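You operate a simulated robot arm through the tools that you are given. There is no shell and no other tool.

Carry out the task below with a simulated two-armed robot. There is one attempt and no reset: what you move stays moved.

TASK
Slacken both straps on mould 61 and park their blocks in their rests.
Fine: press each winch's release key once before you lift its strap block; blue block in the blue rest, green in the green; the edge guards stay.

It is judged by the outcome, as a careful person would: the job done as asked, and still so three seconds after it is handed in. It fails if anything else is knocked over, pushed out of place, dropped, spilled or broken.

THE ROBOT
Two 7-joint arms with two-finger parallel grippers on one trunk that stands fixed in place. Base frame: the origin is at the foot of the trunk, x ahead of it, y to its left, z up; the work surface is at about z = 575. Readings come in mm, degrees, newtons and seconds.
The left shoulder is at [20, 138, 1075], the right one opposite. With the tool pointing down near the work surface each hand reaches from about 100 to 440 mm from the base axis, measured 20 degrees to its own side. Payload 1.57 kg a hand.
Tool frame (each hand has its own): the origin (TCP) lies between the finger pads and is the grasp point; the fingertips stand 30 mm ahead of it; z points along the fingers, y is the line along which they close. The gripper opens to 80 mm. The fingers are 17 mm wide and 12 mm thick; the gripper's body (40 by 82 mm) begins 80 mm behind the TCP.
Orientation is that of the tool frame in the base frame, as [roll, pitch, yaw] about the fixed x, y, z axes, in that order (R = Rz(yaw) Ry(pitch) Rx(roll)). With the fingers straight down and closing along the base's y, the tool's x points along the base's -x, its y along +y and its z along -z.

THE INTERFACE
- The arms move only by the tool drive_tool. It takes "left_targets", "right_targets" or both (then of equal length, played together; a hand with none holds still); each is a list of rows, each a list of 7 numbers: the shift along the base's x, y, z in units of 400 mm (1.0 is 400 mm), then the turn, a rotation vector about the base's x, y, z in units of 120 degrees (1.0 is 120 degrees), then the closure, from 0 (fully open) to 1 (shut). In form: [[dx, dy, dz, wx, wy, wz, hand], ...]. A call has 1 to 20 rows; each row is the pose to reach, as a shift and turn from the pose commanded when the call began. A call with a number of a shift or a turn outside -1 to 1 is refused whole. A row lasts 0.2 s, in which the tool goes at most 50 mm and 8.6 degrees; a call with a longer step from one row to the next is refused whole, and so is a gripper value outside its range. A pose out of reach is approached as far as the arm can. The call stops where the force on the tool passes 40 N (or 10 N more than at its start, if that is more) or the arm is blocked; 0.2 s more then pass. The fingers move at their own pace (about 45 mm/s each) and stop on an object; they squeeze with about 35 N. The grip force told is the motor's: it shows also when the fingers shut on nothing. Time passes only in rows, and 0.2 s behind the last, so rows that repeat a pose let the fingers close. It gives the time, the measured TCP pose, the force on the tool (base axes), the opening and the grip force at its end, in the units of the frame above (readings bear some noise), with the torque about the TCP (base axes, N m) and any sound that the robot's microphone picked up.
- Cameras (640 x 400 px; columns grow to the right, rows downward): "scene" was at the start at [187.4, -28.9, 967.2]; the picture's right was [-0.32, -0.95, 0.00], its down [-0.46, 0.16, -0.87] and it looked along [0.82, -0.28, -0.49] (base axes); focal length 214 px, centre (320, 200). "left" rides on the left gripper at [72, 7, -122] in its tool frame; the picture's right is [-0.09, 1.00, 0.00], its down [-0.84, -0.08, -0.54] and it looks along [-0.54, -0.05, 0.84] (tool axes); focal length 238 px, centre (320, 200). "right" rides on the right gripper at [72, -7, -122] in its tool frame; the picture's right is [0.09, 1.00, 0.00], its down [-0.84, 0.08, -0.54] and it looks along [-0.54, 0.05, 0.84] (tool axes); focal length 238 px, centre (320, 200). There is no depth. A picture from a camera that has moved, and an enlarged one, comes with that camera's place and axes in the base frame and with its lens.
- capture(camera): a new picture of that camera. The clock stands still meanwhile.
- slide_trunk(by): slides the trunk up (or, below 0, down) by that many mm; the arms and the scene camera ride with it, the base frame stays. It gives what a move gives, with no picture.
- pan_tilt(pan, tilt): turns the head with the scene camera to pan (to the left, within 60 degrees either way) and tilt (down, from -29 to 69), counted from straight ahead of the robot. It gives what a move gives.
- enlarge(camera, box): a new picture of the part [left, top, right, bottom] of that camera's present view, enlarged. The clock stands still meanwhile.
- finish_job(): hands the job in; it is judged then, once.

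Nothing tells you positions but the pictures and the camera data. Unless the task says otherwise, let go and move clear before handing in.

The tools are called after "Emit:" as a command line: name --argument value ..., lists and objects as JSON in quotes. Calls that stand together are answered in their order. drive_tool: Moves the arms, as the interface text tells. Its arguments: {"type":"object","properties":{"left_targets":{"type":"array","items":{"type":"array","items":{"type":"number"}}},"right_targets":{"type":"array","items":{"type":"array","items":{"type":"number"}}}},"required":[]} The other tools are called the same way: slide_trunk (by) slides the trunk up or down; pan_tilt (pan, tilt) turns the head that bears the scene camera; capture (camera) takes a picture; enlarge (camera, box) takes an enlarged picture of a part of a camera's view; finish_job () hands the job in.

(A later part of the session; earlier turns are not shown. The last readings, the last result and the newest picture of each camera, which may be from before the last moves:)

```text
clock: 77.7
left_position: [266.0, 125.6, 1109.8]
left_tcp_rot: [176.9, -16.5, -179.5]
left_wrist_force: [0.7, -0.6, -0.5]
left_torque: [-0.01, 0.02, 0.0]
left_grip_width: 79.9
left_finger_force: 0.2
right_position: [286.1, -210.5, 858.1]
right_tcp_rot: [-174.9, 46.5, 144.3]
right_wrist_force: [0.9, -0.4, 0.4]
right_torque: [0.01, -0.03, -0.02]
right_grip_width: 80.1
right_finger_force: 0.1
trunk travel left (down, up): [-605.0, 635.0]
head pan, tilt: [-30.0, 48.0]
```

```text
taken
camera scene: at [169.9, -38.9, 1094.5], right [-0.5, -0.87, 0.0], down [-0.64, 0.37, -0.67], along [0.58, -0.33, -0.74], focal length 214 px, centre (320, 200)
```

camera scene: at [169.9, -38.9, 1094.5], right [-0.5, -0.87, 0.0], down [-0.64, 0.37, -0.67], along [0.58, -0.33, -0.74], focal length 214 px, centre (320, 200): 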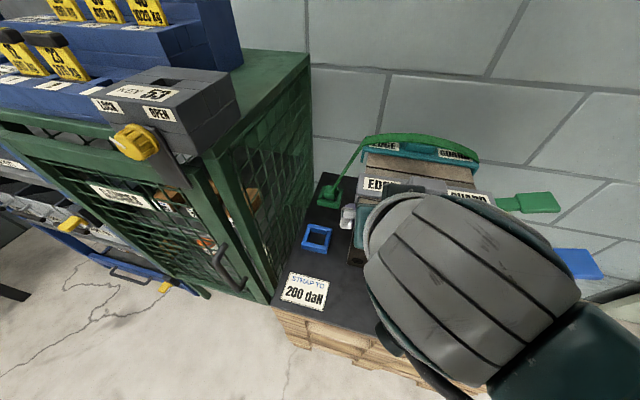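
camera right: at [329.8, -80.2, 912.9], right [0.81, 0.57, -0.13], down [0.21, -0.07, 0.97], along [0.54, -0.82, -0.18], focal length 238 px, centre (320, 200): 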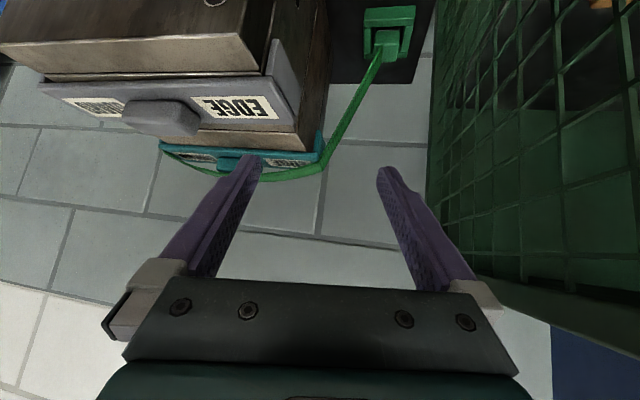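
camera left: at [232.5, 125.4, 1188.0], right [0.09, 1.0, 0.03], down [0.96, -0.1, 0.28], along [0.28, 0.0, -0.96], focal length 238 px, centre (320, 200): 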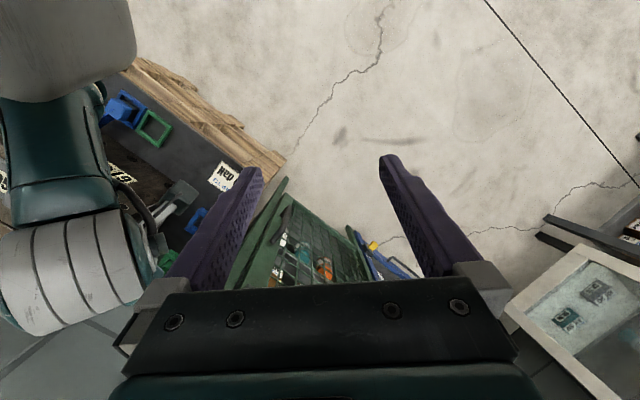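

Emit:
drive_tool --right_targets '[[-0.05, -0.08, 0.04, 0, 0, 0.06, 0], [-0.1, -0.16, 0.08, 0, 0, 0.12, 0], [-0.14, -0.24, 0.1, 0, 0, 0.18, 0], [-0.18, -0.32, 0.1, 0, 0, 0.24, 0], [-0.22, -0.4, 0.1, 0, 0, 0.3, 0], [-0.26, -0.45, 0.1, 0, 0, 0.34, 0]]'

Emit:
slide_trunk --by -60

Emit:
capture --camera "scene"

Emit:
enlarge --camera "scene" --box '[290, 140, 390, 240]'

```text
clock: 79.1
left_position: [266.2, 125.8, 1111.1]
left_tcp_rot: [176.9, -16.6, -179.6]
left_wrist_force: [0.8, 0.2, 0.4]
left_torque: [-0.02, 0.01, -0.02]
left_grip_width: 79.9
left_finger_force: 0.2
right_position: [210.0, -387.0, 851.4]
right_tcp_rot: [-175.0, 46.5, -174.9]
right_wrist_force: [-0.4, -0.5, -1.0]
right_torque: [0.0, 0.0, -0.01]
right_grip_width: 79.9
right_finger_force: 0.1
right hand out of reach, approached as far as the arm can: row 5, 6
trunk travel left (down, up): [-605.0, 635.0]
head pan, tilt: [-30.0, 48.0]
```

```text
clock: 79.7
left_position: [265.6, 124.8, 1079.9]
left_tcp_rot: [176.8, -16.4, -179.5]
left_wrist_force: [-0.3, 0.9, 0.0]
left_torque: [0.0, 0.01, 0.03]
left_grip_width: 79.9
left_finger_force: 0.1
right_position: [214.2, -386.6, 824.0]
right_tcp_rot: [-173.9, 47.4, -173.6]
right_wrist_force: [-7.9, 0.5, 17.6]
right_torque: [-0.73, -0.12, -0.15]
right_grip_width: 79.7
right_finger_force: 0.0
trunk travel left (down, up): [-574.0, 666.0]
head pan, tilt: [-30.0, 48.0]
stopped: the force on the tool passed its limit at 139 N (the readings are from after the stop); the commanded pose is now the measured one
```

```text
taken
camera scene: at [169.1, -39.8, 1062.9], right [-0.5, -0.87, 0.0], down [-0.64, 0.37, -0.67], along [0.58, -0.34, -0.74], focal length 214 px, centre (320, 200)
```

scene: 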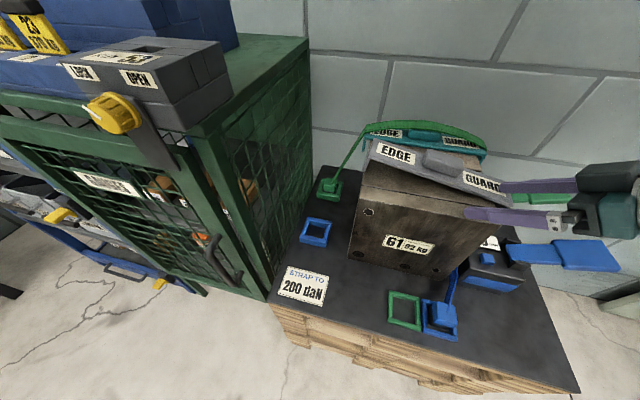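

```text
4.00 times, centred on (340, 190) of scene
camera zoom: at [169.1, -39.8, 1062.9], right [-0.5, -0.87, 0.0], down [-0.64, 0.37, -0.67], along [0.58, -0.34, -0.74], focal length 858 px, centre (240, 240)
```

zoom: 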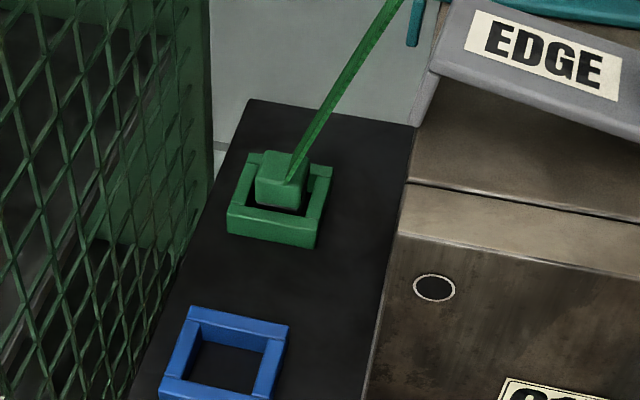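

My mistake: the hand was over the other end of the guard when I lowered the trunk. I'll raise straight up at once.

Emit:
slide_trunk --by 70

Emit:
capture --camera "scene"

Emit:
enlarge --camera "scene" --box '[320, 90, 520, 270]'

Emit:
capture --camera "right"

```text
clock: 80.8
left_position: [265.7, 125.9, 1148.1]
left_tcp_rot: [176.9, -16.5, -179.5]
left_wrist_force: [1.2, -0.2, -1.4]
left_torque: [-0.01, 0.02, -0.02]
left_grip_width: 80.0
left_finger_force: 0.1
right_position: [214.1, -384.6, 893.2]
right_tcp_rot: [-174.4, 47.3, -174.0]
right_wrist_force: [0.3, 0.5, 0.1]
right_torque: [0.0, -0.01, -0.05]
right_grip_width: 80.1
right_finger_force: 0.0
trunk travel left (down, up): [-644.0, 596.0]
head pan, tilt: [-30.0, 48.0]
```

```text
taken
camera scene: at [169.9, -38.9, 1133.1], right [-0.5, -0.87, 0.0], down [-0.64, 0.37, -0.67], along [0.58, -0.33, -0.74], focal length 214 px, centre (320, 200)
```

scene: 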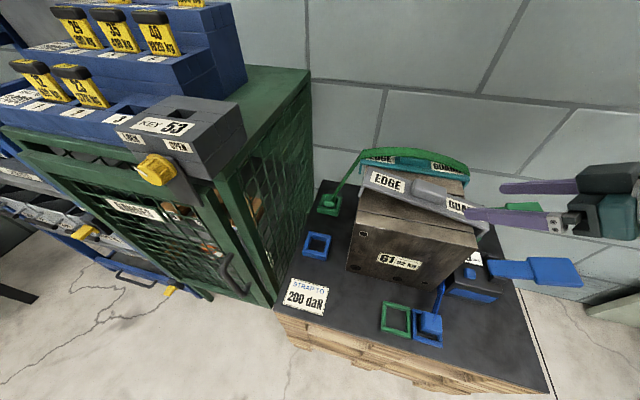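

```text
2.22 times, centred on (420, 180) of scene
camera zoom: at [169.9, -38.9, 1133.1], right [-0.5, -0.87, 0.0], down [-0.64, 0.37, -0.67], along [0.58, -0.33, -0.74], focal length 477 px, centre (98, 244)
```

zoom: 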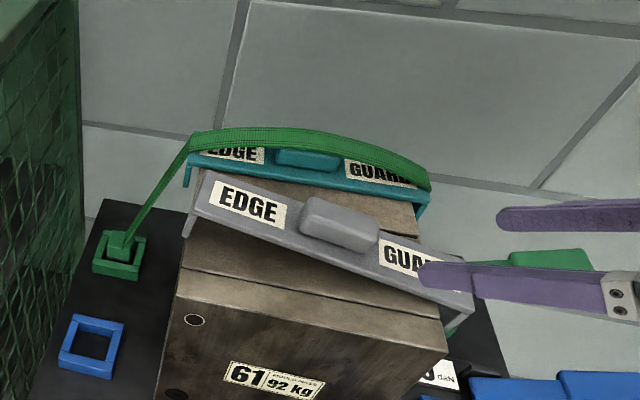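

```text
taken
camera right: at [76.2, -393.9, 924.0], right [-0.09, 0.99, -0.13], down [0.16, 0.15, 0.98], along [0.98, 0.07, -0.17], focal length 238 px, centre (320, 200)
```

right: 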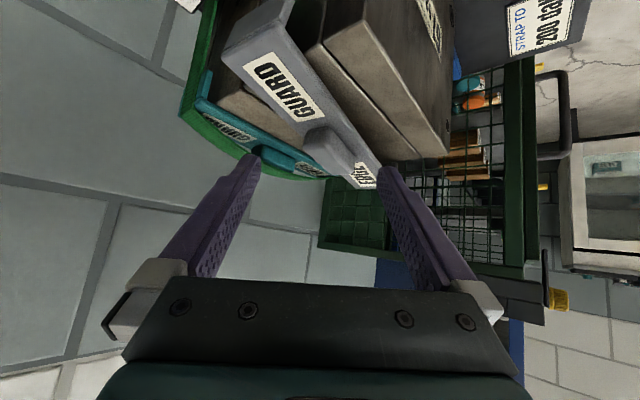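

The guard is now clearly out of place, so I have to put it back properly. It has a handle on top that I can grip. First I need good views of how it is lying.

Emit:
enlarge --camera "right" --box '[160, 0, 480, 220]'

Emit:
capture --camera "left"

Emit:
enlarge --camera "left" --box '[0, 40, 220, 260]'

```text
1.82 times, centred on (320, 110) of right
camera zoom: at [76.2, -393.9, 924.0], right [-0.09, 0.99, -0.13], down [0.16, 0.15, 0.98], along [0.98, 0.07, -0.17], focal length 433 px, centre (320, 364)
```

zoom: 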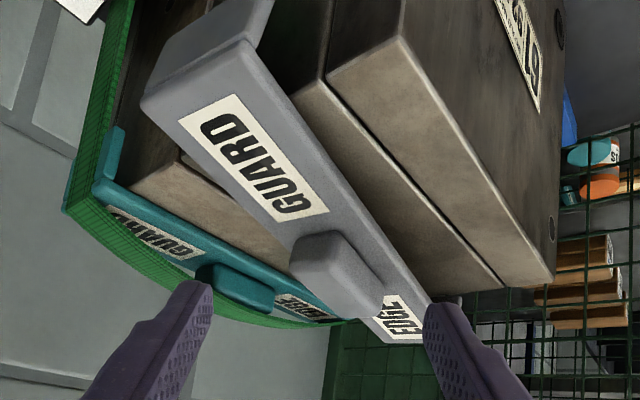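

```text
taken
camera left: at [232.5, 125.4, 1286.7], right [0.09, 1.0, 0.03], down [0.96, -0.1, 0.28], along [0.28, 0.0, -0.96], focal length 238 px, centre (320, 200)
```

left: 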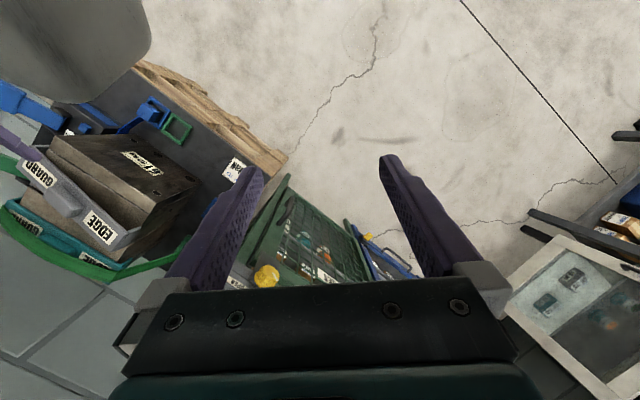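

```text
1.82 times, centred on (110, 150) of left
camera zoom: at [232.5, 125.4, 1286.7], right [0.09, 1.0, 0.03], down [0.96, -0.1, 0.28], along [0.28, 0.0, -0.96], focal length 433 px, centre (702, 291)
```

zoom: 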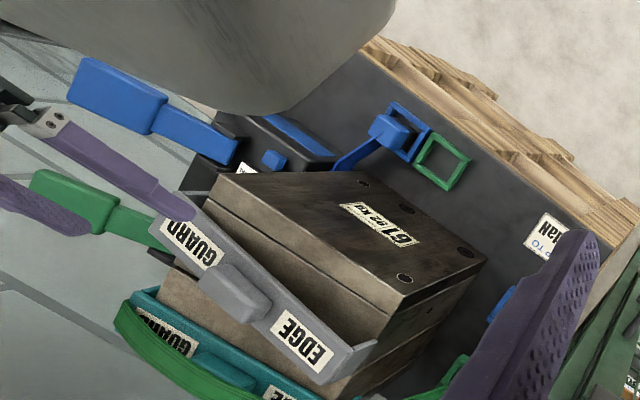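

The guard is lying with its left lip up on the mould top, shifted and slightly turned. I'll move the hand well clear to the right and measure the guard from several heights.

Emit:
drive_tool --right_targets '[[-0.02, -0.04, 0.06, 0, 0, 0.06, 0], [-0.06, -0.1, 0.08, 0, 0, 0.12, 0], [-0.1, -0.16, 0.08, 0, 0, 0.18, 0], [-0.14, -0.2, 0.08, 0, 0, 0.24, 0], [-0.18, -0.24, 0.08, 0, 0, 0.3, 0], [-0.2, -0.26, 0.08, 0, 0, 0.33, 0]]'

Emit:
pan_tilt --pan -45 --tilt 48

Emit:
capture --camera "scene"

Emit:
enlarge --camera "scene" --box '[280, 60, 440, 200]'

```text
clock: 82.2
left_position: [266.1, 125.8, 1148.7]
left_tcp_rot: [177.0, -16.4, -179.5]
left_wrist_force: [-0.5, -0.3, -0.2]
left_torque: [-0.01, -0.01, 0.01]
left_grip_width: 80.0
left_finger_force: 0.1
right_position: [134.1, -490.3, 925.2]
right_tcp_rot: [-174.3, 47.3, -134.3]
right_wrist_force: [0.1, 0.0, 0.1]
right_torque: [0.02, 0.01, 0.04]
right_grip_width: 79.9
right_finger_force: 0.1
right hand out of reach, approached as far as the arm can: row 1
trunk travel left (down, up): [-644.0, 596.0]
head pan, tilt: [-30.0, 48.0]
```

```text
clock: 82.9
left_position: [265.8, 126.2, 1148.6]
left_tcp_rot: [176.9, -16.5, -179.6]
left_wrist_force: [0.3, -0.9, 0.9]
left_torque: [0.02, 0.0, -0.01]
left_grip_width: 79.8
left_finger_force: 0.0
right_position: [134.1, -490.5, 924.7]
right_tcp_rot: [-174.4, 47.3, -134.4]
right_wrist_force: [-0.4, -0.1, -0.3]
right_torque: [-0.01, -0.02, 0.01]
right_grip_width: 79.9
right_finger_force: 0.1
trunk travel left (down, up): [-644.0, 596.0]
head pan, tilt: [-45.0, 48.0]
```

```text
taken
camera scene: at [157.4, -55.2, 1133.1], right [-0.71, -0.71, 0.0], down [-0.53, 0.53, -0.67], along [0.47, -0.47, -0.74], focal length 214 px, centre (320, 200)
```

scene: 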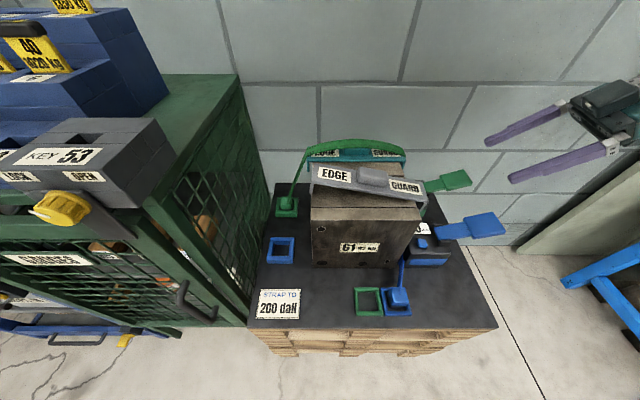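

```text
2.86 times, centred on (360, 130) of scene
camera zoom: at [157.4, -55.2, 1133.1], right [-0.71, -0.71, 0.0], down [-0.53, 0.53, -0.67], along [0.47, -0.47, -0.74], focal length 613 px, centre (206, 400)
```

zoom: 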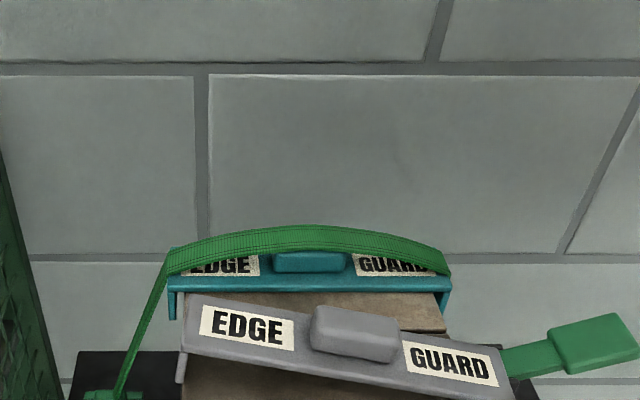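

Emit:
enlarge --camera "scene" --box '[300, 140, 440, 230]'

Emit:
enlarge --camera "left" --box '[0, 100, 200, 280]'

Emit:
slide_trunk --by 200

Emit:
enlarge --camera "scene" --box '[300, 160, 440, 250]'

Emit:
enlarge --camera "left" --box '[0, 100, 240, 280]'

```text
4.44 times, centred on (370, 185) of scene
camera zoom: at [157.4, -55.2, 1133.1], right [-0.71, -0.71, 0.0], down [-0.53, 0.53, -0.67], along [0.47, -0.47, -0.74], focal length 953 px, centre (98, 267)
```

zoom: 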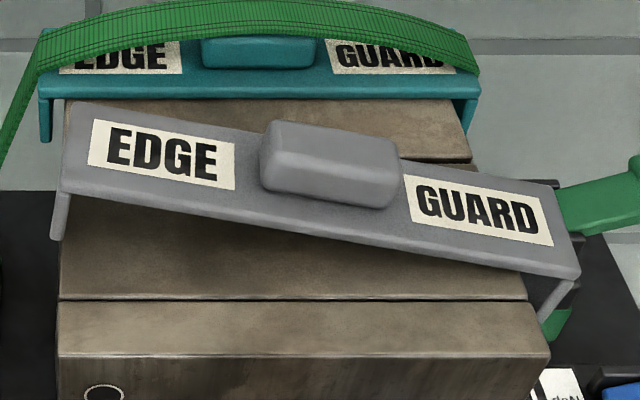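

```text
2.22 times, centred on (100, 190) of left
camera zoom: at [232.5, 125.4, 1286.7], right [0.09, 1.0, 0.03], down [0.96, -0.1, 0.28], along [0.28, 0.0, -0.96], focal length 530 px, centre (809, 222)
```

zoom: 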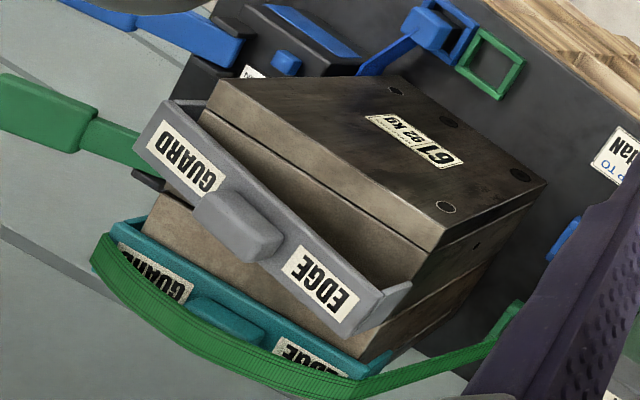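

```text
clock: 85.1
left_position: [266.1, 125.4, 1348.9]
left_tcp_rot: [176.9, -16.4, -179.5]
left_wrist_force: [-0.2, 0.7, 1.2]
left_torque: [0.03, -0.01, -0.01]
left_grip_width: 80.1
left_finger_force: 0.1
right_position: [133.3, -490.3, 1125.6]
right_tcp_rot: [-174.4, 47.3, -134.4]
right_wrist_force: [0.3, 0.6, -0.5]
right_torque: [-0.01, 0.0, 0.01]
right_grip_width: 80.1
right_finger_force: 0.0
trunk travel left (down, up): [-844.0, 396.0]
head pan, tilt: [-45.0, 48.0]
```

```text
4.44 times, centred on (370, 205) of scene
camera zoom: at [157.4, -55.2, 1333.1], right [-0.71, -0.71, 0.0], down [-0.53, 0.53, -0.67], along [0.47, -0.47, -0.74], focal length 953 px, centre (98, 178)
```

zoom: 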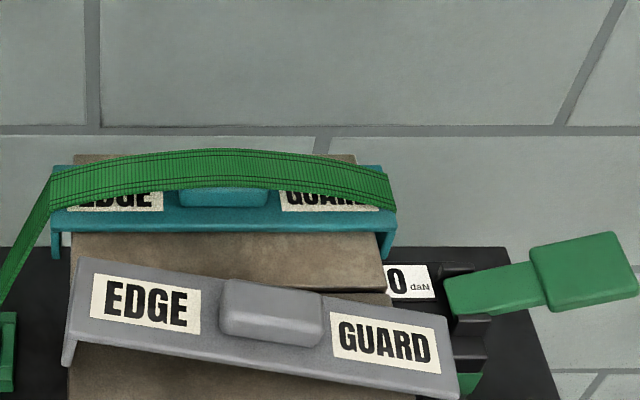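

```text
2.22 times, centred on (120, 190) of left
camera zoom: at [232.5, 125.4, 1486.7], right [0.09, 1.0, 0.03], down [0.96, -0.1, 0.28], along [0.28, 0.0, -0.96], focal length 530 px, centre (764, 222)
```

zoom: 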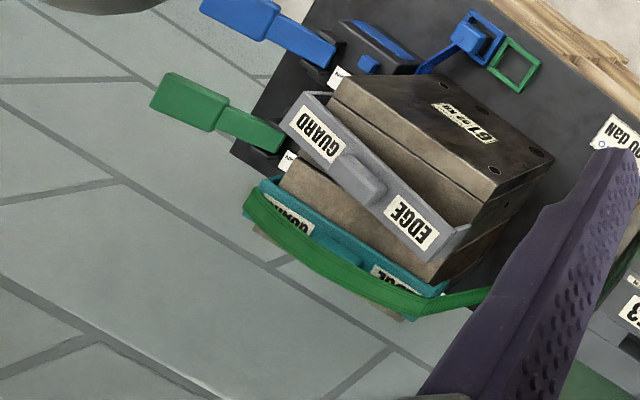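

Triangulating from two heights, the guard's centre is at about 489 mm along the table's depth direction (originally ≈453). It has slid ≈15 mm right, is turned ≈6°, and its left lip is riding on the mould top. I'll level the hand to match it so I can take the guard by its handle.

Emit:
drive_tool --right_targets '[[0, 0, 0, -0.047, 0.046, 0, 0], [0, 0, 0, -0.094, 0.092, 0, 0], [0, 0, 0, -0.141, 0.138, 0, 0], [0, 0, 0, -0.188, 0.184, 0, 0], [0, 0, 0, -0.236, 0.231, 0, 0], [0, 0, 0, -0.236, 0.231, 0, 0]]'

Emit:
drive_tool --right_targets '[[0, 0, 0, 0.016, 0.0165, -0.025, 0], [0, 0, 0, 0.0325, 0.0333, -0.048, 0], [0, 0, 0, 0.0325, 0.0333, -0.048, 0]]'

```text
clock: 86.5
left_position: [266.1, 125.2, 1348.1]
left_tcp_rot: [176.9, -16.5, -179.5]
left_wrist_force: [0.1, -0.2, 0.3]
left_torque: [-0.03, -0.04, 0.02]
left_grip_width: 80.1
left_finger_force: 0.1
right_position: [135.0, -489.5, 1125.8]
right_tcp_rot: [-174.4, 7.5, -134.4]
right_wrist_force: [-0.6, 0.4, -0.2]
right_torque: [0.01, 0.01, 0.0]
right_grip_width: 79.9
right_finger_force: 0.0
trunk travel left (down, up): [-844.0, 396.0]
head pan, tilt: [-45.0, 48.0]
```

```text
clock: 87.3
left_position: [266.2, 125.8, 1348.2]
left_tcp_rot: [177.0, -16.6, -179.5]
left_wrist_force: [-0.1, 0.2, 0.2]
left_torque: [-0.03, 0.0, -0.01]
left_grip_width: 80.1
left_finger_force: 0.0
right_position: [134.3, -491.3, 1125.7]
right_tcp_rot: [180.0, 7.4, -140.8]
right_wrist_force: [0.3, -0.3, -0.2]
right_torque: [0.0, 0.01, 0.02]
right_grip_width: 80.0
right_finger_force: 0.0
trunk travel left (down, up): [-844.0, 396.0]
head pan, tilt: [-45.0, 48.0]
```

Emit:
slide_trunk --by -150

Emit:
drive_tool --right_targets '[[0.08, 0.05, 0, 0, 0, 0, 0], [0.16, 0.1, 0, 0, 0, 0, 0], [0.24, 0.15, 0, 0, 0, 0, 0], [0.32, 0.2, 0, 0, 0, 0, 0], [0.4, 0.25, -0.03, 0, 0, 0, 0], [0.4375, 0.2755, -0.1, 0, 0, 0, 0], [0.4375, 0.2755, -0.1, 0, 0, 0, 0]]'

Emit:
capture --camera "right"

Emit:
capture --camera "scene"

```text
clock: 89.0
left_position: [266.9, 125.7, 1198.6]
left_tcp_rot: [177.0, -16.5, -179.5]
left_wrist_force: [-0.4, 0.3, 0.2]
left_torque: [-0.03, -0.01, -0.04]
left_grip_width: 79.8
left_finger_force: 0.0
right_position: [133.7, -490.4, 975.0]
right_tcp_rot: [180.0, 7.3, -140.9]
right_wrist_force: [0.3, 0.0, 0.4]
right_torque: [-0.01, -0.01, -0.02]
right_grip_width: 79.9
right_finger_force: 0.1
trunk travel left (down, up): [-694.0, 546.0]
head pan, tilt: [-45.0, 48.0]
```

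```text
clock: 90.6
left_position: [265.5, 125.4, 1198.7]
left_tcp_rot: [177.0, -16.5, -179.5]
left_wrist_force: [-0.2, 0.7, 0.4]
left_torque: [-0.03, 0.02, 0.02]
left_grip_width: 80.0
left_finger_force: 0.0
right_position: [308.6, -381.0, 935.7]
right_tcp_rot: [180.0, 7.3, -141.0]
right_wrist_force: [0.4, -0.5, -0.5]
right_torque: [0.01, 0.02, 0.02]
right_grip_width: 79.9
right_finger_force: 0.1
trunk travel left (down, up): [-694.0, 546.0]
head pan, tilt: [-45.0, 48.0]
```

```text
taken
camera right: at [245.5, -440.5, 1047.1], right [-0.7, 0.72, -0.01], down [0.54, 0.54, 0.64], along [0.47, 0.44, -0.76], focal length 238 px, centre (320, 200)
```

right: 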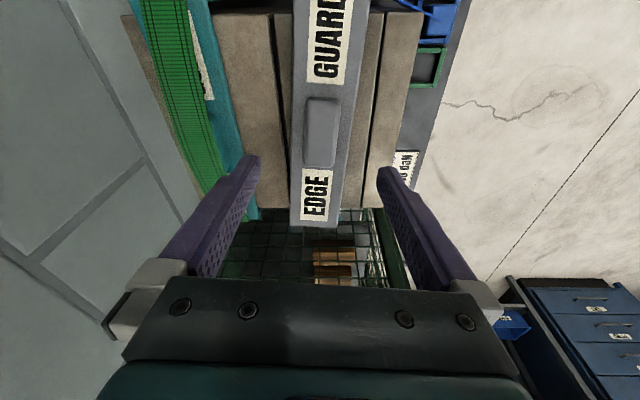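

```text
taken
camera scene: at [157.4, -55.2, 1183.1], right [-0.71, -0.71, 0.0], down [-0.53, 0.53, -0.67], along [0.47, -0.47, -0.74], focal length 214 px, centre (320, 200)
```

scene: 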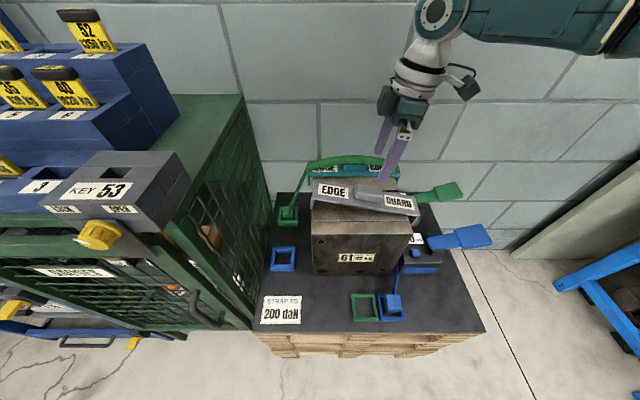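

The fingers line up well with the handle from above. I'll come down along the guard's normal toward it.

Emit:
drive_tool --right_targets '[[0.006, 0.006, -0.06, 0, 0, 0, 0], [0.012, 0.011, -0.12, 0, 0, 0, 0], [0.016, 0.0145, -0.16, 0, 0, 0, 0], [0.016, 0.0145, -0.16, 0, 0, 0, 0]]'

Emit:
capture --camera "right"

Emit:
enlarge --camera "scene" --box '[290, 120, 450, 240]'

```text
clock: 91.6
left_position: [266.8, 125.6, 1198.5]
left_tcp_rot: [176.9, -16.5, -179.5]
left_wrist_force: [0.9, 0.9, -0.4]
left_torque: [0.0, 0.0, 0.01]
left_grip_width: 79.8
left_finger_force: 0.0
right_position: [316.0, -374.5, 871.0]
right_tcp_rot: [180.0, 7.5, -140.9]
right_wrist_force: [0.7, 0.4, -0.9]
right_torque: [0.02, -0.01, 0.0]
right_grip_width: 80.2
right_finger_force: 0.2
trunk travel left (down, up): [-694.0, 546.0]
head pan, tilt: [-45.0, 48.0]
```

```text
taken
camera right: at [253.0, -435.0, 983.0], right [-0.7, 0.72, -0.01], down [0.54, 0.54, 0.65], along [0.47, 0.44, -0.76], focal length 238 px, centre (320, 200)
```

right: 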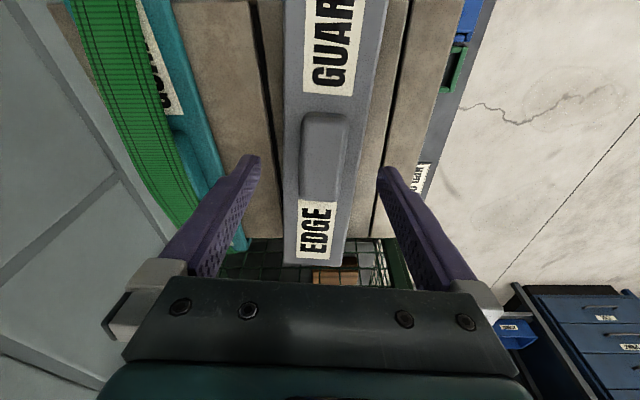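

```text
3.33 times, centred on (370, 180) of scene
camera zoom: at [157.4, -55.2, 1183.1], right [-0.71, -0.71, 0.0], down [-0.53, 0.53, -0.67], along [0.47, -0.47, -0.74], focal length 715 px, centre (153, 267)
```

zoom: 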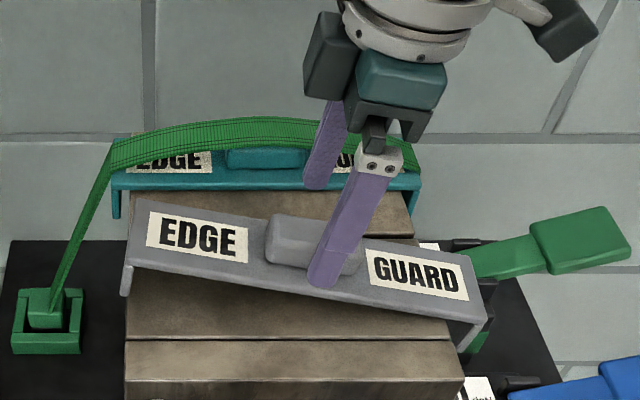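

Emit:
drive_tool --right_targets '[[0.002, 0.002, -0.02, 0, 0, 0, 0], [0.004, 0.004, -0.045, 0, 0, 0, 0], [0.004, 0.004, -0.045, 0, 0, 0, 0]]'

Emit:
capture --camera "right"

Emit:
enlarge --camera "scene" --box '[290, 120, 450, 240]'

```text
clock: 92.4
left_position: [265.8, 126.0, 1199.6]
left_tcp_rot: [176.9, -16.5, -179.5]
left_wrist_force: [0.2, -0.1, 0.9]
left_torque: [-0.08, 0.01, 0.0]
left_grip_width: 79.8
left_finger_force: 0.0
right_position: [316.9, -373.2, 854.0]
right_tcp_rot: [-179.9, 7.3, -140.9]
right_wrist_force: [0.6, -0.4, 0.1]
right_torque: [-0.01, -0.01, 0.0]
right_grip_width: 79.9
right_finger_force: 0.0
trunk travel left (down, up): [-694.0, 546.0]
head pan, tilt: [-45.0, 48.0]
```

```text
taken
camera right: at [254.5, -433.0, 966.0], right [-0.7, 0.71, -0.01], down [0.54, 0.54, 0.64], along [0.47, 0.44, -0.76], focal length 238 px, centre (320, 200)
```

right: 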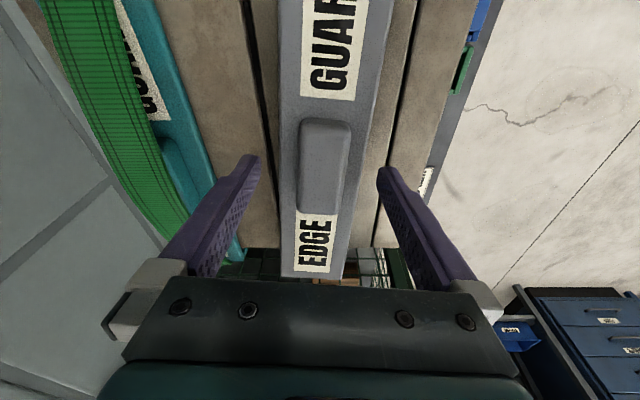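

```text
3.33 times, centred on (370, 180) of scene
camera zoom: at [157.4, -55.2, 1183.1], right [-0.71, -0.71, 0.0], down [-0.53, 0.53, -0.67], along [0.47, -0.47, -0.74], focal length 715 px, centre (153, 267)
```

zoom: 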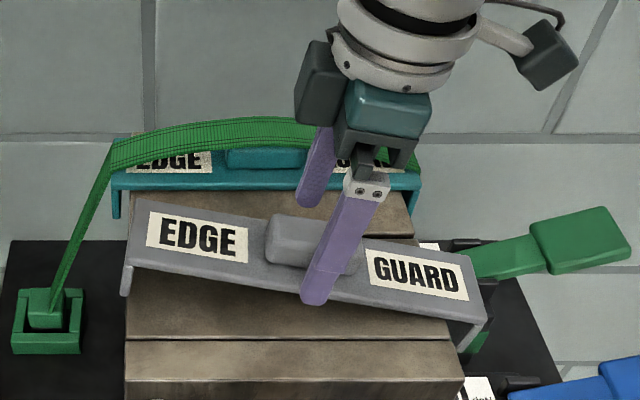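

Emit:
drive_tool --right_targets '[[0, 0, 0, 0, 0, 0, 0.3], [0, 0, 0, 0, 0, 0, 0.6], [0, 0, 0, 0, 0, 0, 1], [0, 0, 0, 0, 0, 0, 1], [0, 0, 0, 0, 0, 0, 1], [0, 0, 0, 0, 0, 0, 1]]'

Emit:
capture --camera "right"

Emit:
enlarge --camera "scene" --box '[290, 120, 450, 240]'

```text
clock: 93.8
left_position: [266.2, 126.9, 1199.6]
left_tcp_rot: [176.9, -16.5, -179.5]
left_wrist_force: [0.1, -0.1, 0.6]
left_torque: [-0.02, 0.04, 0.02]
left_grip_width: 79.9
left_finger_force: 0.1
right_position: [317.2, -373.2, 853.1]
right_tcp_rot: [179.9, 7.3, -140.9]
right_wrist_force: [0.1, -0.5, -0.2]
right_torque: [-0.05, 0.11, 0.03]
right_grip_width: 31.2
right_finger_force: 34.7
trunk travel left (down, up): [-694.0, 546.0]
head pan, tilt: [-45.0, 48.0]
```

```text
taken
camera right: at [254.4, -433.0, 966.0], right [-0.7, 0.72, -0.01], down [0.54, 0.54, 0.64], along [0.47, 0.44, -0.76], focal length 238 px, centre (320, 200)
```

right: 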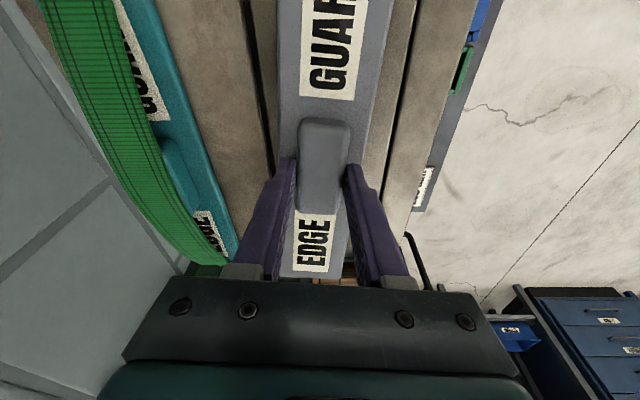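

```text
3.33 times, centred on (370, 180) of scene
camera zoom: at [157.4, -55.2, 1183.1], right [-0.71, -0.71, 0.0], down [-0.53, 0.53, -0.67], along [0.47, -0.47, -0.74], focal length 715 px, centre (153, 267)
```

zoom: 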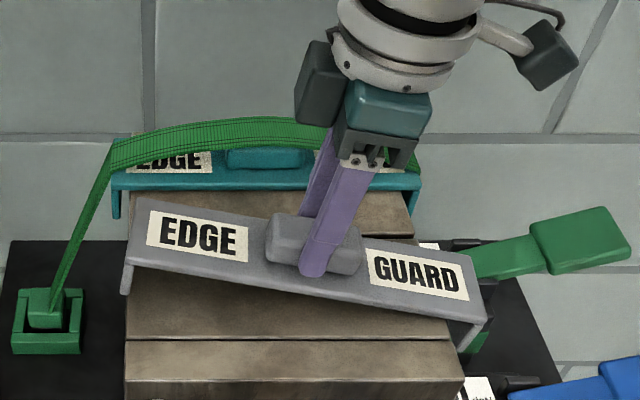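

The handle is gripped. I'll lift slowly.

Emit:
drive_tool --right_targets '[[0, 0, 0.015, 0, 0, 0, 1], [0, 0, 0.03, 0, 0, 0, 1], [0, 0, 0.06, 0, 0, 0, 1], [0, 0, 0.09, 0, 0, 0, 1], [0, 0, 0.12, 0, 0, 0, 1], [0, 0, 0.15, 0, 0, 0, 1], [0, 0, 0.15, 0, 0, 0, 1]]'

Emit:
capture --camera "right"

Emit:
enlarge --camera "scene" --box '[280, 100, 460, 240]'

```text
clock: 95.4
left_position: [266.1, 126.1, 1198.6]
left_tcp_rot: [176.9, -16.5, -179.5]
left_wrist_force: [-0.3, 0.3, 0.1]
left_torque: [0.01, -0.01, 0.0]
left_grip_width: 80.1
left_finger_force: 0.2
right_position: [314.7, -371.9, 914.1]
right_tcp_rot: [-179.9, 7.5, -141.0]
right_wrist_force: [-0.2, -0.3, -1.3]
right_torque: [-0.02, 0.0, 0.04]
right_grip_width: 31.3
right_finger_force: 35.2
trunk travel left (down, up): [-694.0, 546.0]
head pan, tilt: [-45.0, 48.0]
```

```text
taken
camera right: at [253.1, -432.6, 1025.2], right [-0.7, 0.72, -0.01], down [0.54, 0.54, 0.64], along [0.47, 0.44, -0.76], focal length 238 px, centre (320, 200)
```

right: 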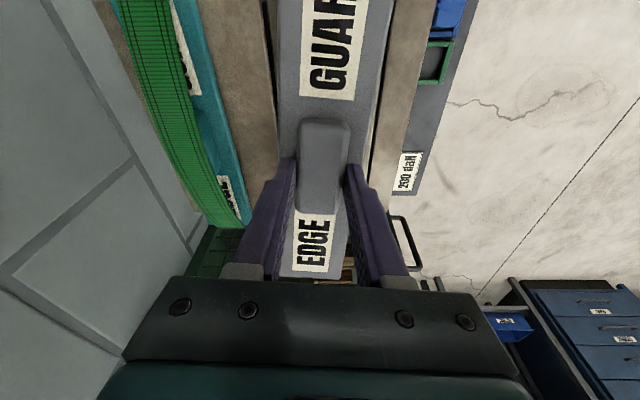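

```text
2.86 times, centred on (370, 170) of scene
camera zoom: at [157.3, -55.2, 1183.1], right [-0.71, -0.71, 0.0], down [-0.53, 0.53, -0.67], along [0.47, -0.47, -0.74], focal length 613 px, centre (177, 286)
```

zoom: 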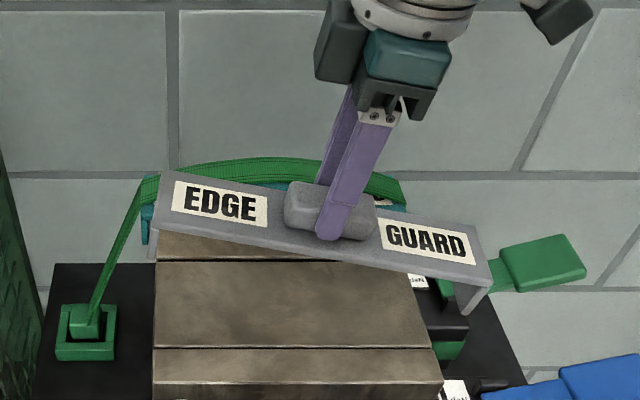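

The guard is light, about 1.3 N. I'll level it, square it to the mould, and carry it above its original spot. Then I'll set the trunk to the same height as my reference pictures so I can compare directly.

Emit:
drive_tool --right_targets '[[0, 0, 0.02, -0.0194, 0.024, 0, 1], [0, 0, 0.04, -0.0388, 0.0479, 0, 1], [0, 0, 0.04, -0.0388, 0.0479, 0, 1]]'

Emit:
drive_tool --right_targets '[[-0.01, 0.03, 0.02, 0, 0, 0.025, 1], [-0.02, 0.06, 0.06, 0, 0, 0.049, 1], [-0.0235, 0.0945, 0.12, 0, 0, 0.049, 1], [-0.0235, 0.0945, 0.16, 0, 0, 0.049, 1], [-0.0235, 0.0945, 0.16, 0, 0, 0.049, 1]]'

Emit:
capture --camera "scene"

```text
clock: 96.2
left_position: [267.2, 125.4, 1200.2]
left_tcp_rot: [176.8, -16.4, -179.5]
left_wrist_force: [0.2, -0.5, -0.3]
left_torque: [0.02, -0.01, 0.01]
left_grip_width: 79.9
left_finger_force: 0.1
right_position: [316.9, -374.5, 928.1]
right_tcp_rot: [-179.9, -0.2, -140.9]
right_wrist_force: [-0.2, 0.2, -1.6]
right_torque: [-0.01, 0.0, 0.01]
right_grip_width: 31.2
right_finger_force: 35.3
trunk travel left (down, up): [-694.0, 546.0]
head pan, tilt: [-45.0, 48.0]
```

```text
clock: 97.4
left_position: [266.0, 126.0, 1198.0]
left_tcp_rot: [176.9, -16.5, -179.5]
left_wrist_force: [0.3, 0.4, 0.0]
left_torque: [0.0, 0.0, 0.01]
left_grip_width: 80.0
left_finger_force: 0.0
right_position: [305.2, -334.5, 993.2]
right_tcp_rot: [-179.9, 0.1, -135.0]
right_wrist_force: [-0.7, 0.0, -2.6]
right_torque: [0.01, 0.03, 0.0]
right_grip_width: 31.1
right_finger_force: 35.4
trunk travel left (down, up): [-694.0, 546.0]
head pan, tilt: [-45.0, 48.0]
```

```text
taken
camera scene: at [157.3, -55.2, 1183.1], right [-0.71, -0.71, 0.0], down [-0.53, 0.53, -0.67], along [0.47, -0.47, -0.74], focal length 214 px, centre (320, 200)
```

scene: 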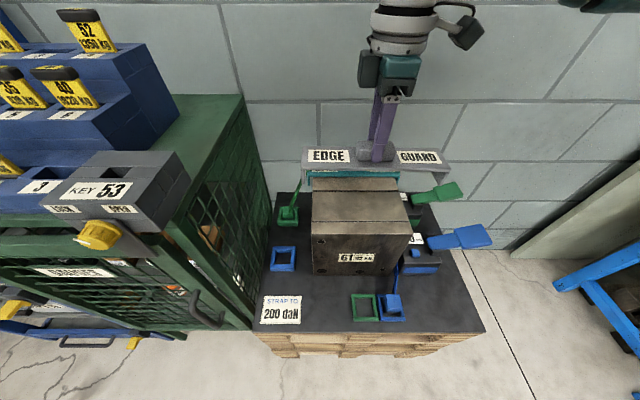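

Emit:
drive_tool --right_targets '[[0, 0, 0.06, 0, 0, 0, 1], [0, 0, 0.11, 0, 0, 0, 1], [0, 0, 0.11, 0, 0, 0, 1]]'

Emit:
slide_trunk --by -149

Emit:
pan_tilt --pan -30 --tilt 48

Emit:
capture --camera "scene"

Emit:
capture --camera "right"

```text
clock: 98.2
left_position: [266.9, 125.8, 1199.1]
left_tcp_rot: [177.0, -16.5, -179.5]
left_wrist_force: [0.4, 1.0, -0.4]
left_torque: [0.01, 0.0, -0.03]
left_grip_width: 79.9
left_finger_force: 0.1
right_position: [306.8, -335.5, 1037.8]
right_tcp_rot: [-180.0, 0.0, -134.9]
right_wrist_force: [0.1, -0.1, -2.0]
right_torque: [0.01, 0.02, 0.01]
right_grip_width: 31.4
right_finger_force: 35.3
trunk travel left (down, up): [-694.0, 546.0]
head pan, tilt: [-45.0, 48.0]
```

```text
clock: 100.0
left_position: [266.1, 126.1, 1051.3]
left_tcp_rot: [177.0, -16.5, -179.5]
left_wrist_force: [-1.1, 0.2, -1.0]
left_torque: [-0.02, 0.0, -0.02]
left_grip_width: 80.0
left_finger_force: 0.1
right_position: [307.6, -334.3, 887.2]
right_tcp_rot: [180.0, 0.0, -135.0]
right_wrist_force: [0.2, 0.3, -1.8]
right_torque: [-0.01, 0.04, 0.0]
right_grip_width: 31.2
right_finger_force: 35.4
trunk travel left (down, up): [-545.0, 695.0]
head pan, tilt: [-45.0, 48.0]
```

```text
clock: 100.8
left_position: [267.2, 126.4, 1049.1]
left_tcp_rot: [176.9, -16.6, -179.6]
left_wrist_force: [-0.1, -0.1, -0.3]
left_torque: [0.01, -0.02, -0.02]
left_grip_width: 80.0
left_finger_force: 0.0
right_position: [307.3, -335.5, 887.7]
right_tcp_rot: [180.0, 0.0, -135.0]
right_wrist_force: [0.5, 0.3, -1.9]
right_torque: [-0.02, -0.01, -0.02]
right_grip_width: 31.2
right_finger_force: 34.6
trunk travel left (down, up): [-545.0, 695.0]
head pan, tilt: [-30.0, 48.0]
```

```text
taken
camera scene: at [169.8, -38.9, 1034.1], right [-0.5, -0.87, 0.0], down [-0.64, 0.37, -0.67], along [0.58, -0.33, -0.74], focal length 214 px, centre (320, 200)
```

scene: 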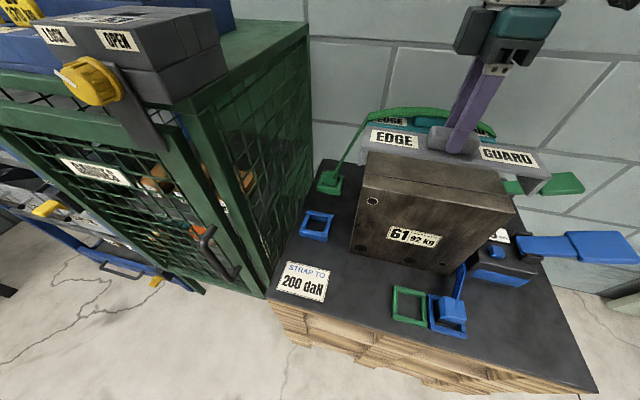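

```text
taken
camera right: at [261.7, -390.4, 1009.9], right [-0.77, 0.64, 0.0], down [0.54, 0.65, 0.54], along [0.35, 0.42, -0.84], focal length 238 px, centre (320, 200)
```

right: 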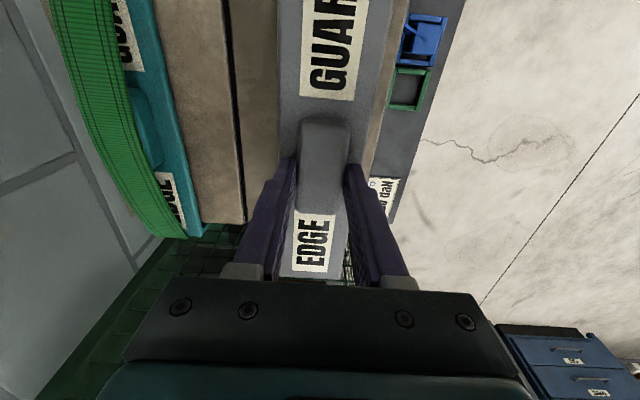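

Emit:
enlarge --camera "scene" --box '[340, 110, 560, 220]'

Emit:
enlarge --camera "left" --box '[0, 60, 240, 300]'

```text
2.91 times, centred on (450, 165) of scene
camera zoom: at [169.8, -38.9, 1034.1], right [-0.5, -0.87, 0.0], down [-0.64, 0.37, -0.67], along [0.58, -0.33, -0.74], focal length 624 px, centre (-58, 302)
```

zoom: 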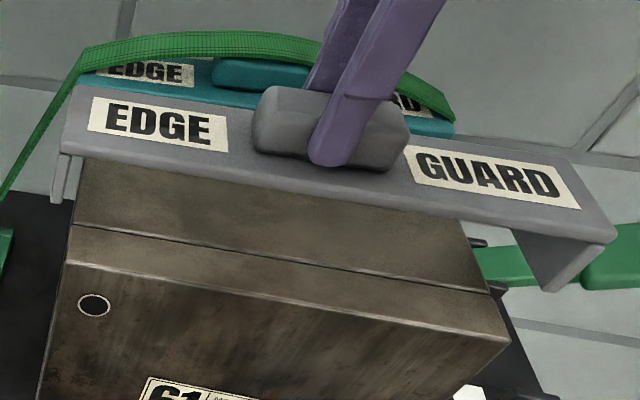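

```text
1.67 times, centred on (120, 180) of left
camera zoom: at [232.4, 125.4, 1187.7], right [0.09, 1.0, 0.03], down [0.96, -0.1, 0.28], along [0.28, 0.0, -0.96], focal length 397 px, centre (653, 233)
```

zoom: 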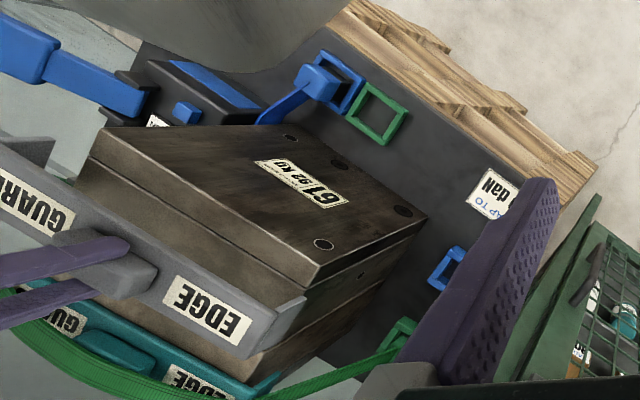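

The guard is level, and its lips straddle the mould ends almost evenly. My reference picture puts its front edge 19 mm behind the mould's front edge, so I'll shift about 8 mm forward and lower gently.

Emit:
drive_tool --right_targets '[[-0.0135, 0.0135, 0, 0, 0, 0, 1], [-0.0135, 0.0135, -0.02, 0, 0, 0, 1], [-0.0135, 0.0135, -0.04, 0, 0, 0, 1], [-0.0135, 0.0135, -0.06, 0, 0, 0, 1], [-0.0135, 0.0135, -0.06, 0, 0, 0, 1]]'

Emit:
enlarge --camera "scene" --box '[340, 110, 560, 220]'

```text
clock: 102.0
left_position: [266.3, 125.9, 1049.9]
left_tcp_rot: [176.9, -16.5, -179.5]
left_wrist_force: [-0.3, 0.5, 0.0]
left_torque: [0.01, 0.0, -0.05]
left_grip_width: 79.8
left_finger_force: 0.0
right_position: [301.4, -329.4, 864.1]
right_tcp_rot: [-180.0, -0.1, -135.0]
right_wrist_force: [0.7, 0.5, -2.1]
right_torque: [-0.03, 0.02, 0.02]
right_grip_width: 31.3
right_finger_force: 35.0
trunk travel left (down, up): [-545.0, 695.0]
head pan, tilt: [-30.0, 48.0]
```

```text
2.91 times, centred on (450, 165) of scene
camera zoom: at [169.8, -38.8, 1034.1], right [-0.5, -0.87, 0.0], down [-0.64, 0.37, -0.67], along [0.58, -0.33, -0.74], focal length 624 px, centre (-58, 302)
```

zoom: 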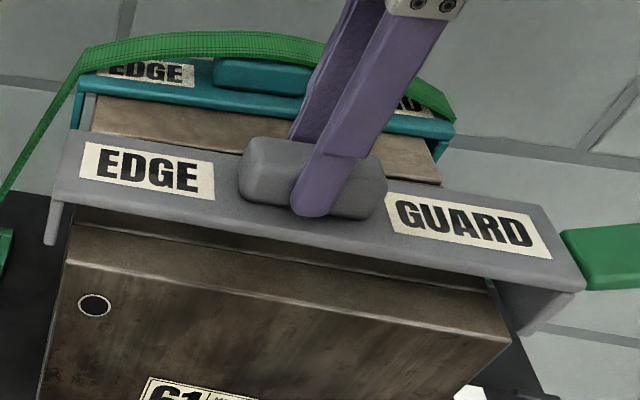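

Emit:
drive_tool --right_targets '[[0, 0, -0.015, 0, 0, 0, 1], [0, 0, -0.03, 0, 0, 0, 1], [0, 0, -0.04, 0, 0, 0, 1], [0, 0, -0.0475, 0, 0, 0, 1], [0, 0, -0.0475, 0, 0, 0, 1]]'

Emit:
enlarge --camera "scene" --box '[340, 110, 560, 220]'

Emit:
enlarge --camera "scene" --box '[290, 140, 390, 240]'

```text
clock: 103.2
left_position: [266.2, 126.4, 1049.9]
left_tcp_rot: [177.0, -16.5, -179.5]
left_wrist_force: [0.0, 0.1, -0.1]
left_torque: [-0.04, 0.0, -0.01]
left_grip_width: 80.0
left_finger_force: 0.0
right_position: [300.9, -329.7, 844.8]
right_tcp_rot: [-179.9, 0.0, -135.0]
right_wrist_force: [0.1, 0.2, -2.4]
right_torque: [-0.03, -0.02, -0.01]
right_grip_width: 31.3
right_finger_force: 34.8
trunk travel left (down, up): [-545.0, 695.0]
head pan, tilt: [-30.0, 48.0]
```

```text
2.91 times, centred on (450, 165) of scene
camera zoom: at [169.8, -38.8, 1034.1], right [-0.5, -0.87, 0.0], down [-0.64, 0.37, -0.67], along [0.58, -0.33, -0.74], focal length 624 px, centre (-58, 302)
```

zoom: 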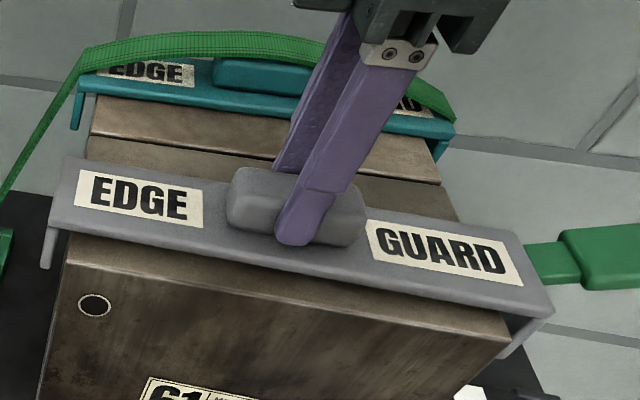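

```text
4.00 times, centred on (340, 190) of scene
camera zoom: at [169.8, -38.8, 1034.1], right [-0.5, -0.87, 0.0], down [-0.64, 0.37, -0.67], along [0.58, -0.33, -0.74], focal length 858 px, centre (240, 240)
```

zoom: 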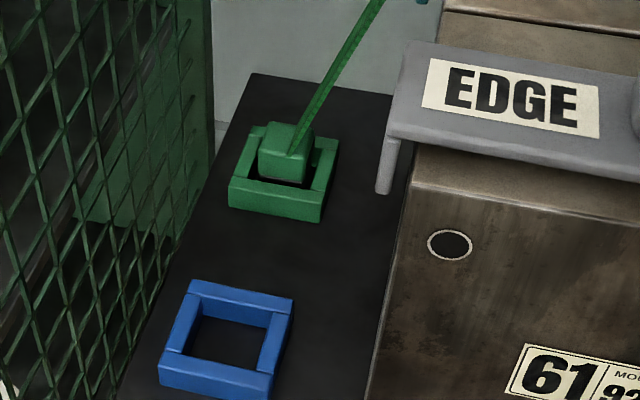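

Compared with the reference picture, the guard now lines up within a couple of millimetres and is about 5 mm above its seat. I'll lower until it touches.

Emit:
drive_tool --right_targets '[[0.002, 0.002, -0.006, 0, 0, 0, 1], [0.002, 0.002, -0.011, 0, 0, 0, 1], [0.002, 0.002, -0.015, 0, 0, 0, 1], [0.002, 0.002, -0.015, 0, 0, 0, 1]]'

Emit:
enlarge --camera "scene" --box '[290, 140, 390, 240]'

```text
clock: 104.2
left_position: [265.7, 124.4, 1051.3]
left_tcp_rot: [176.9, -16.5, -179.5]
left_wrist_force: [0.0, -0.5, 1.3]
left_torque: [0.02, 0.01, 0.03]
left_grip_width: 80.2
left_finger_force: 0.1
right_position: [302.9, -330.8, 839.7]
right_tcp_rot: [-179.8, 0.1, -135.0]
right_wrist_force: [-2.8, 1.7, 13.9]
right_torque: [-0.38, 0.48, -0.07]
right_grip_width: 31.3
right_finger_force: 34.6
trunk travel left (down, up): [-545.0, 695.0]
head pan, tilt: [-30.0, 48.0]
```

```text
4.00 times, centred on (340, 190) of scene
camera zoom: at [170.2, -39.5, 1034.4], right [-0.5, -0.87, 0.0], down [-0.64, 0.37, -0.67], along [0.58, -0.34, -0.74], focal length 858 px, centre (240, 240)
```

zoom: 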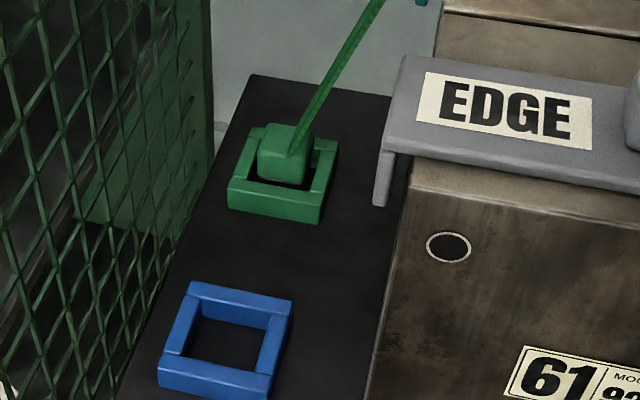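

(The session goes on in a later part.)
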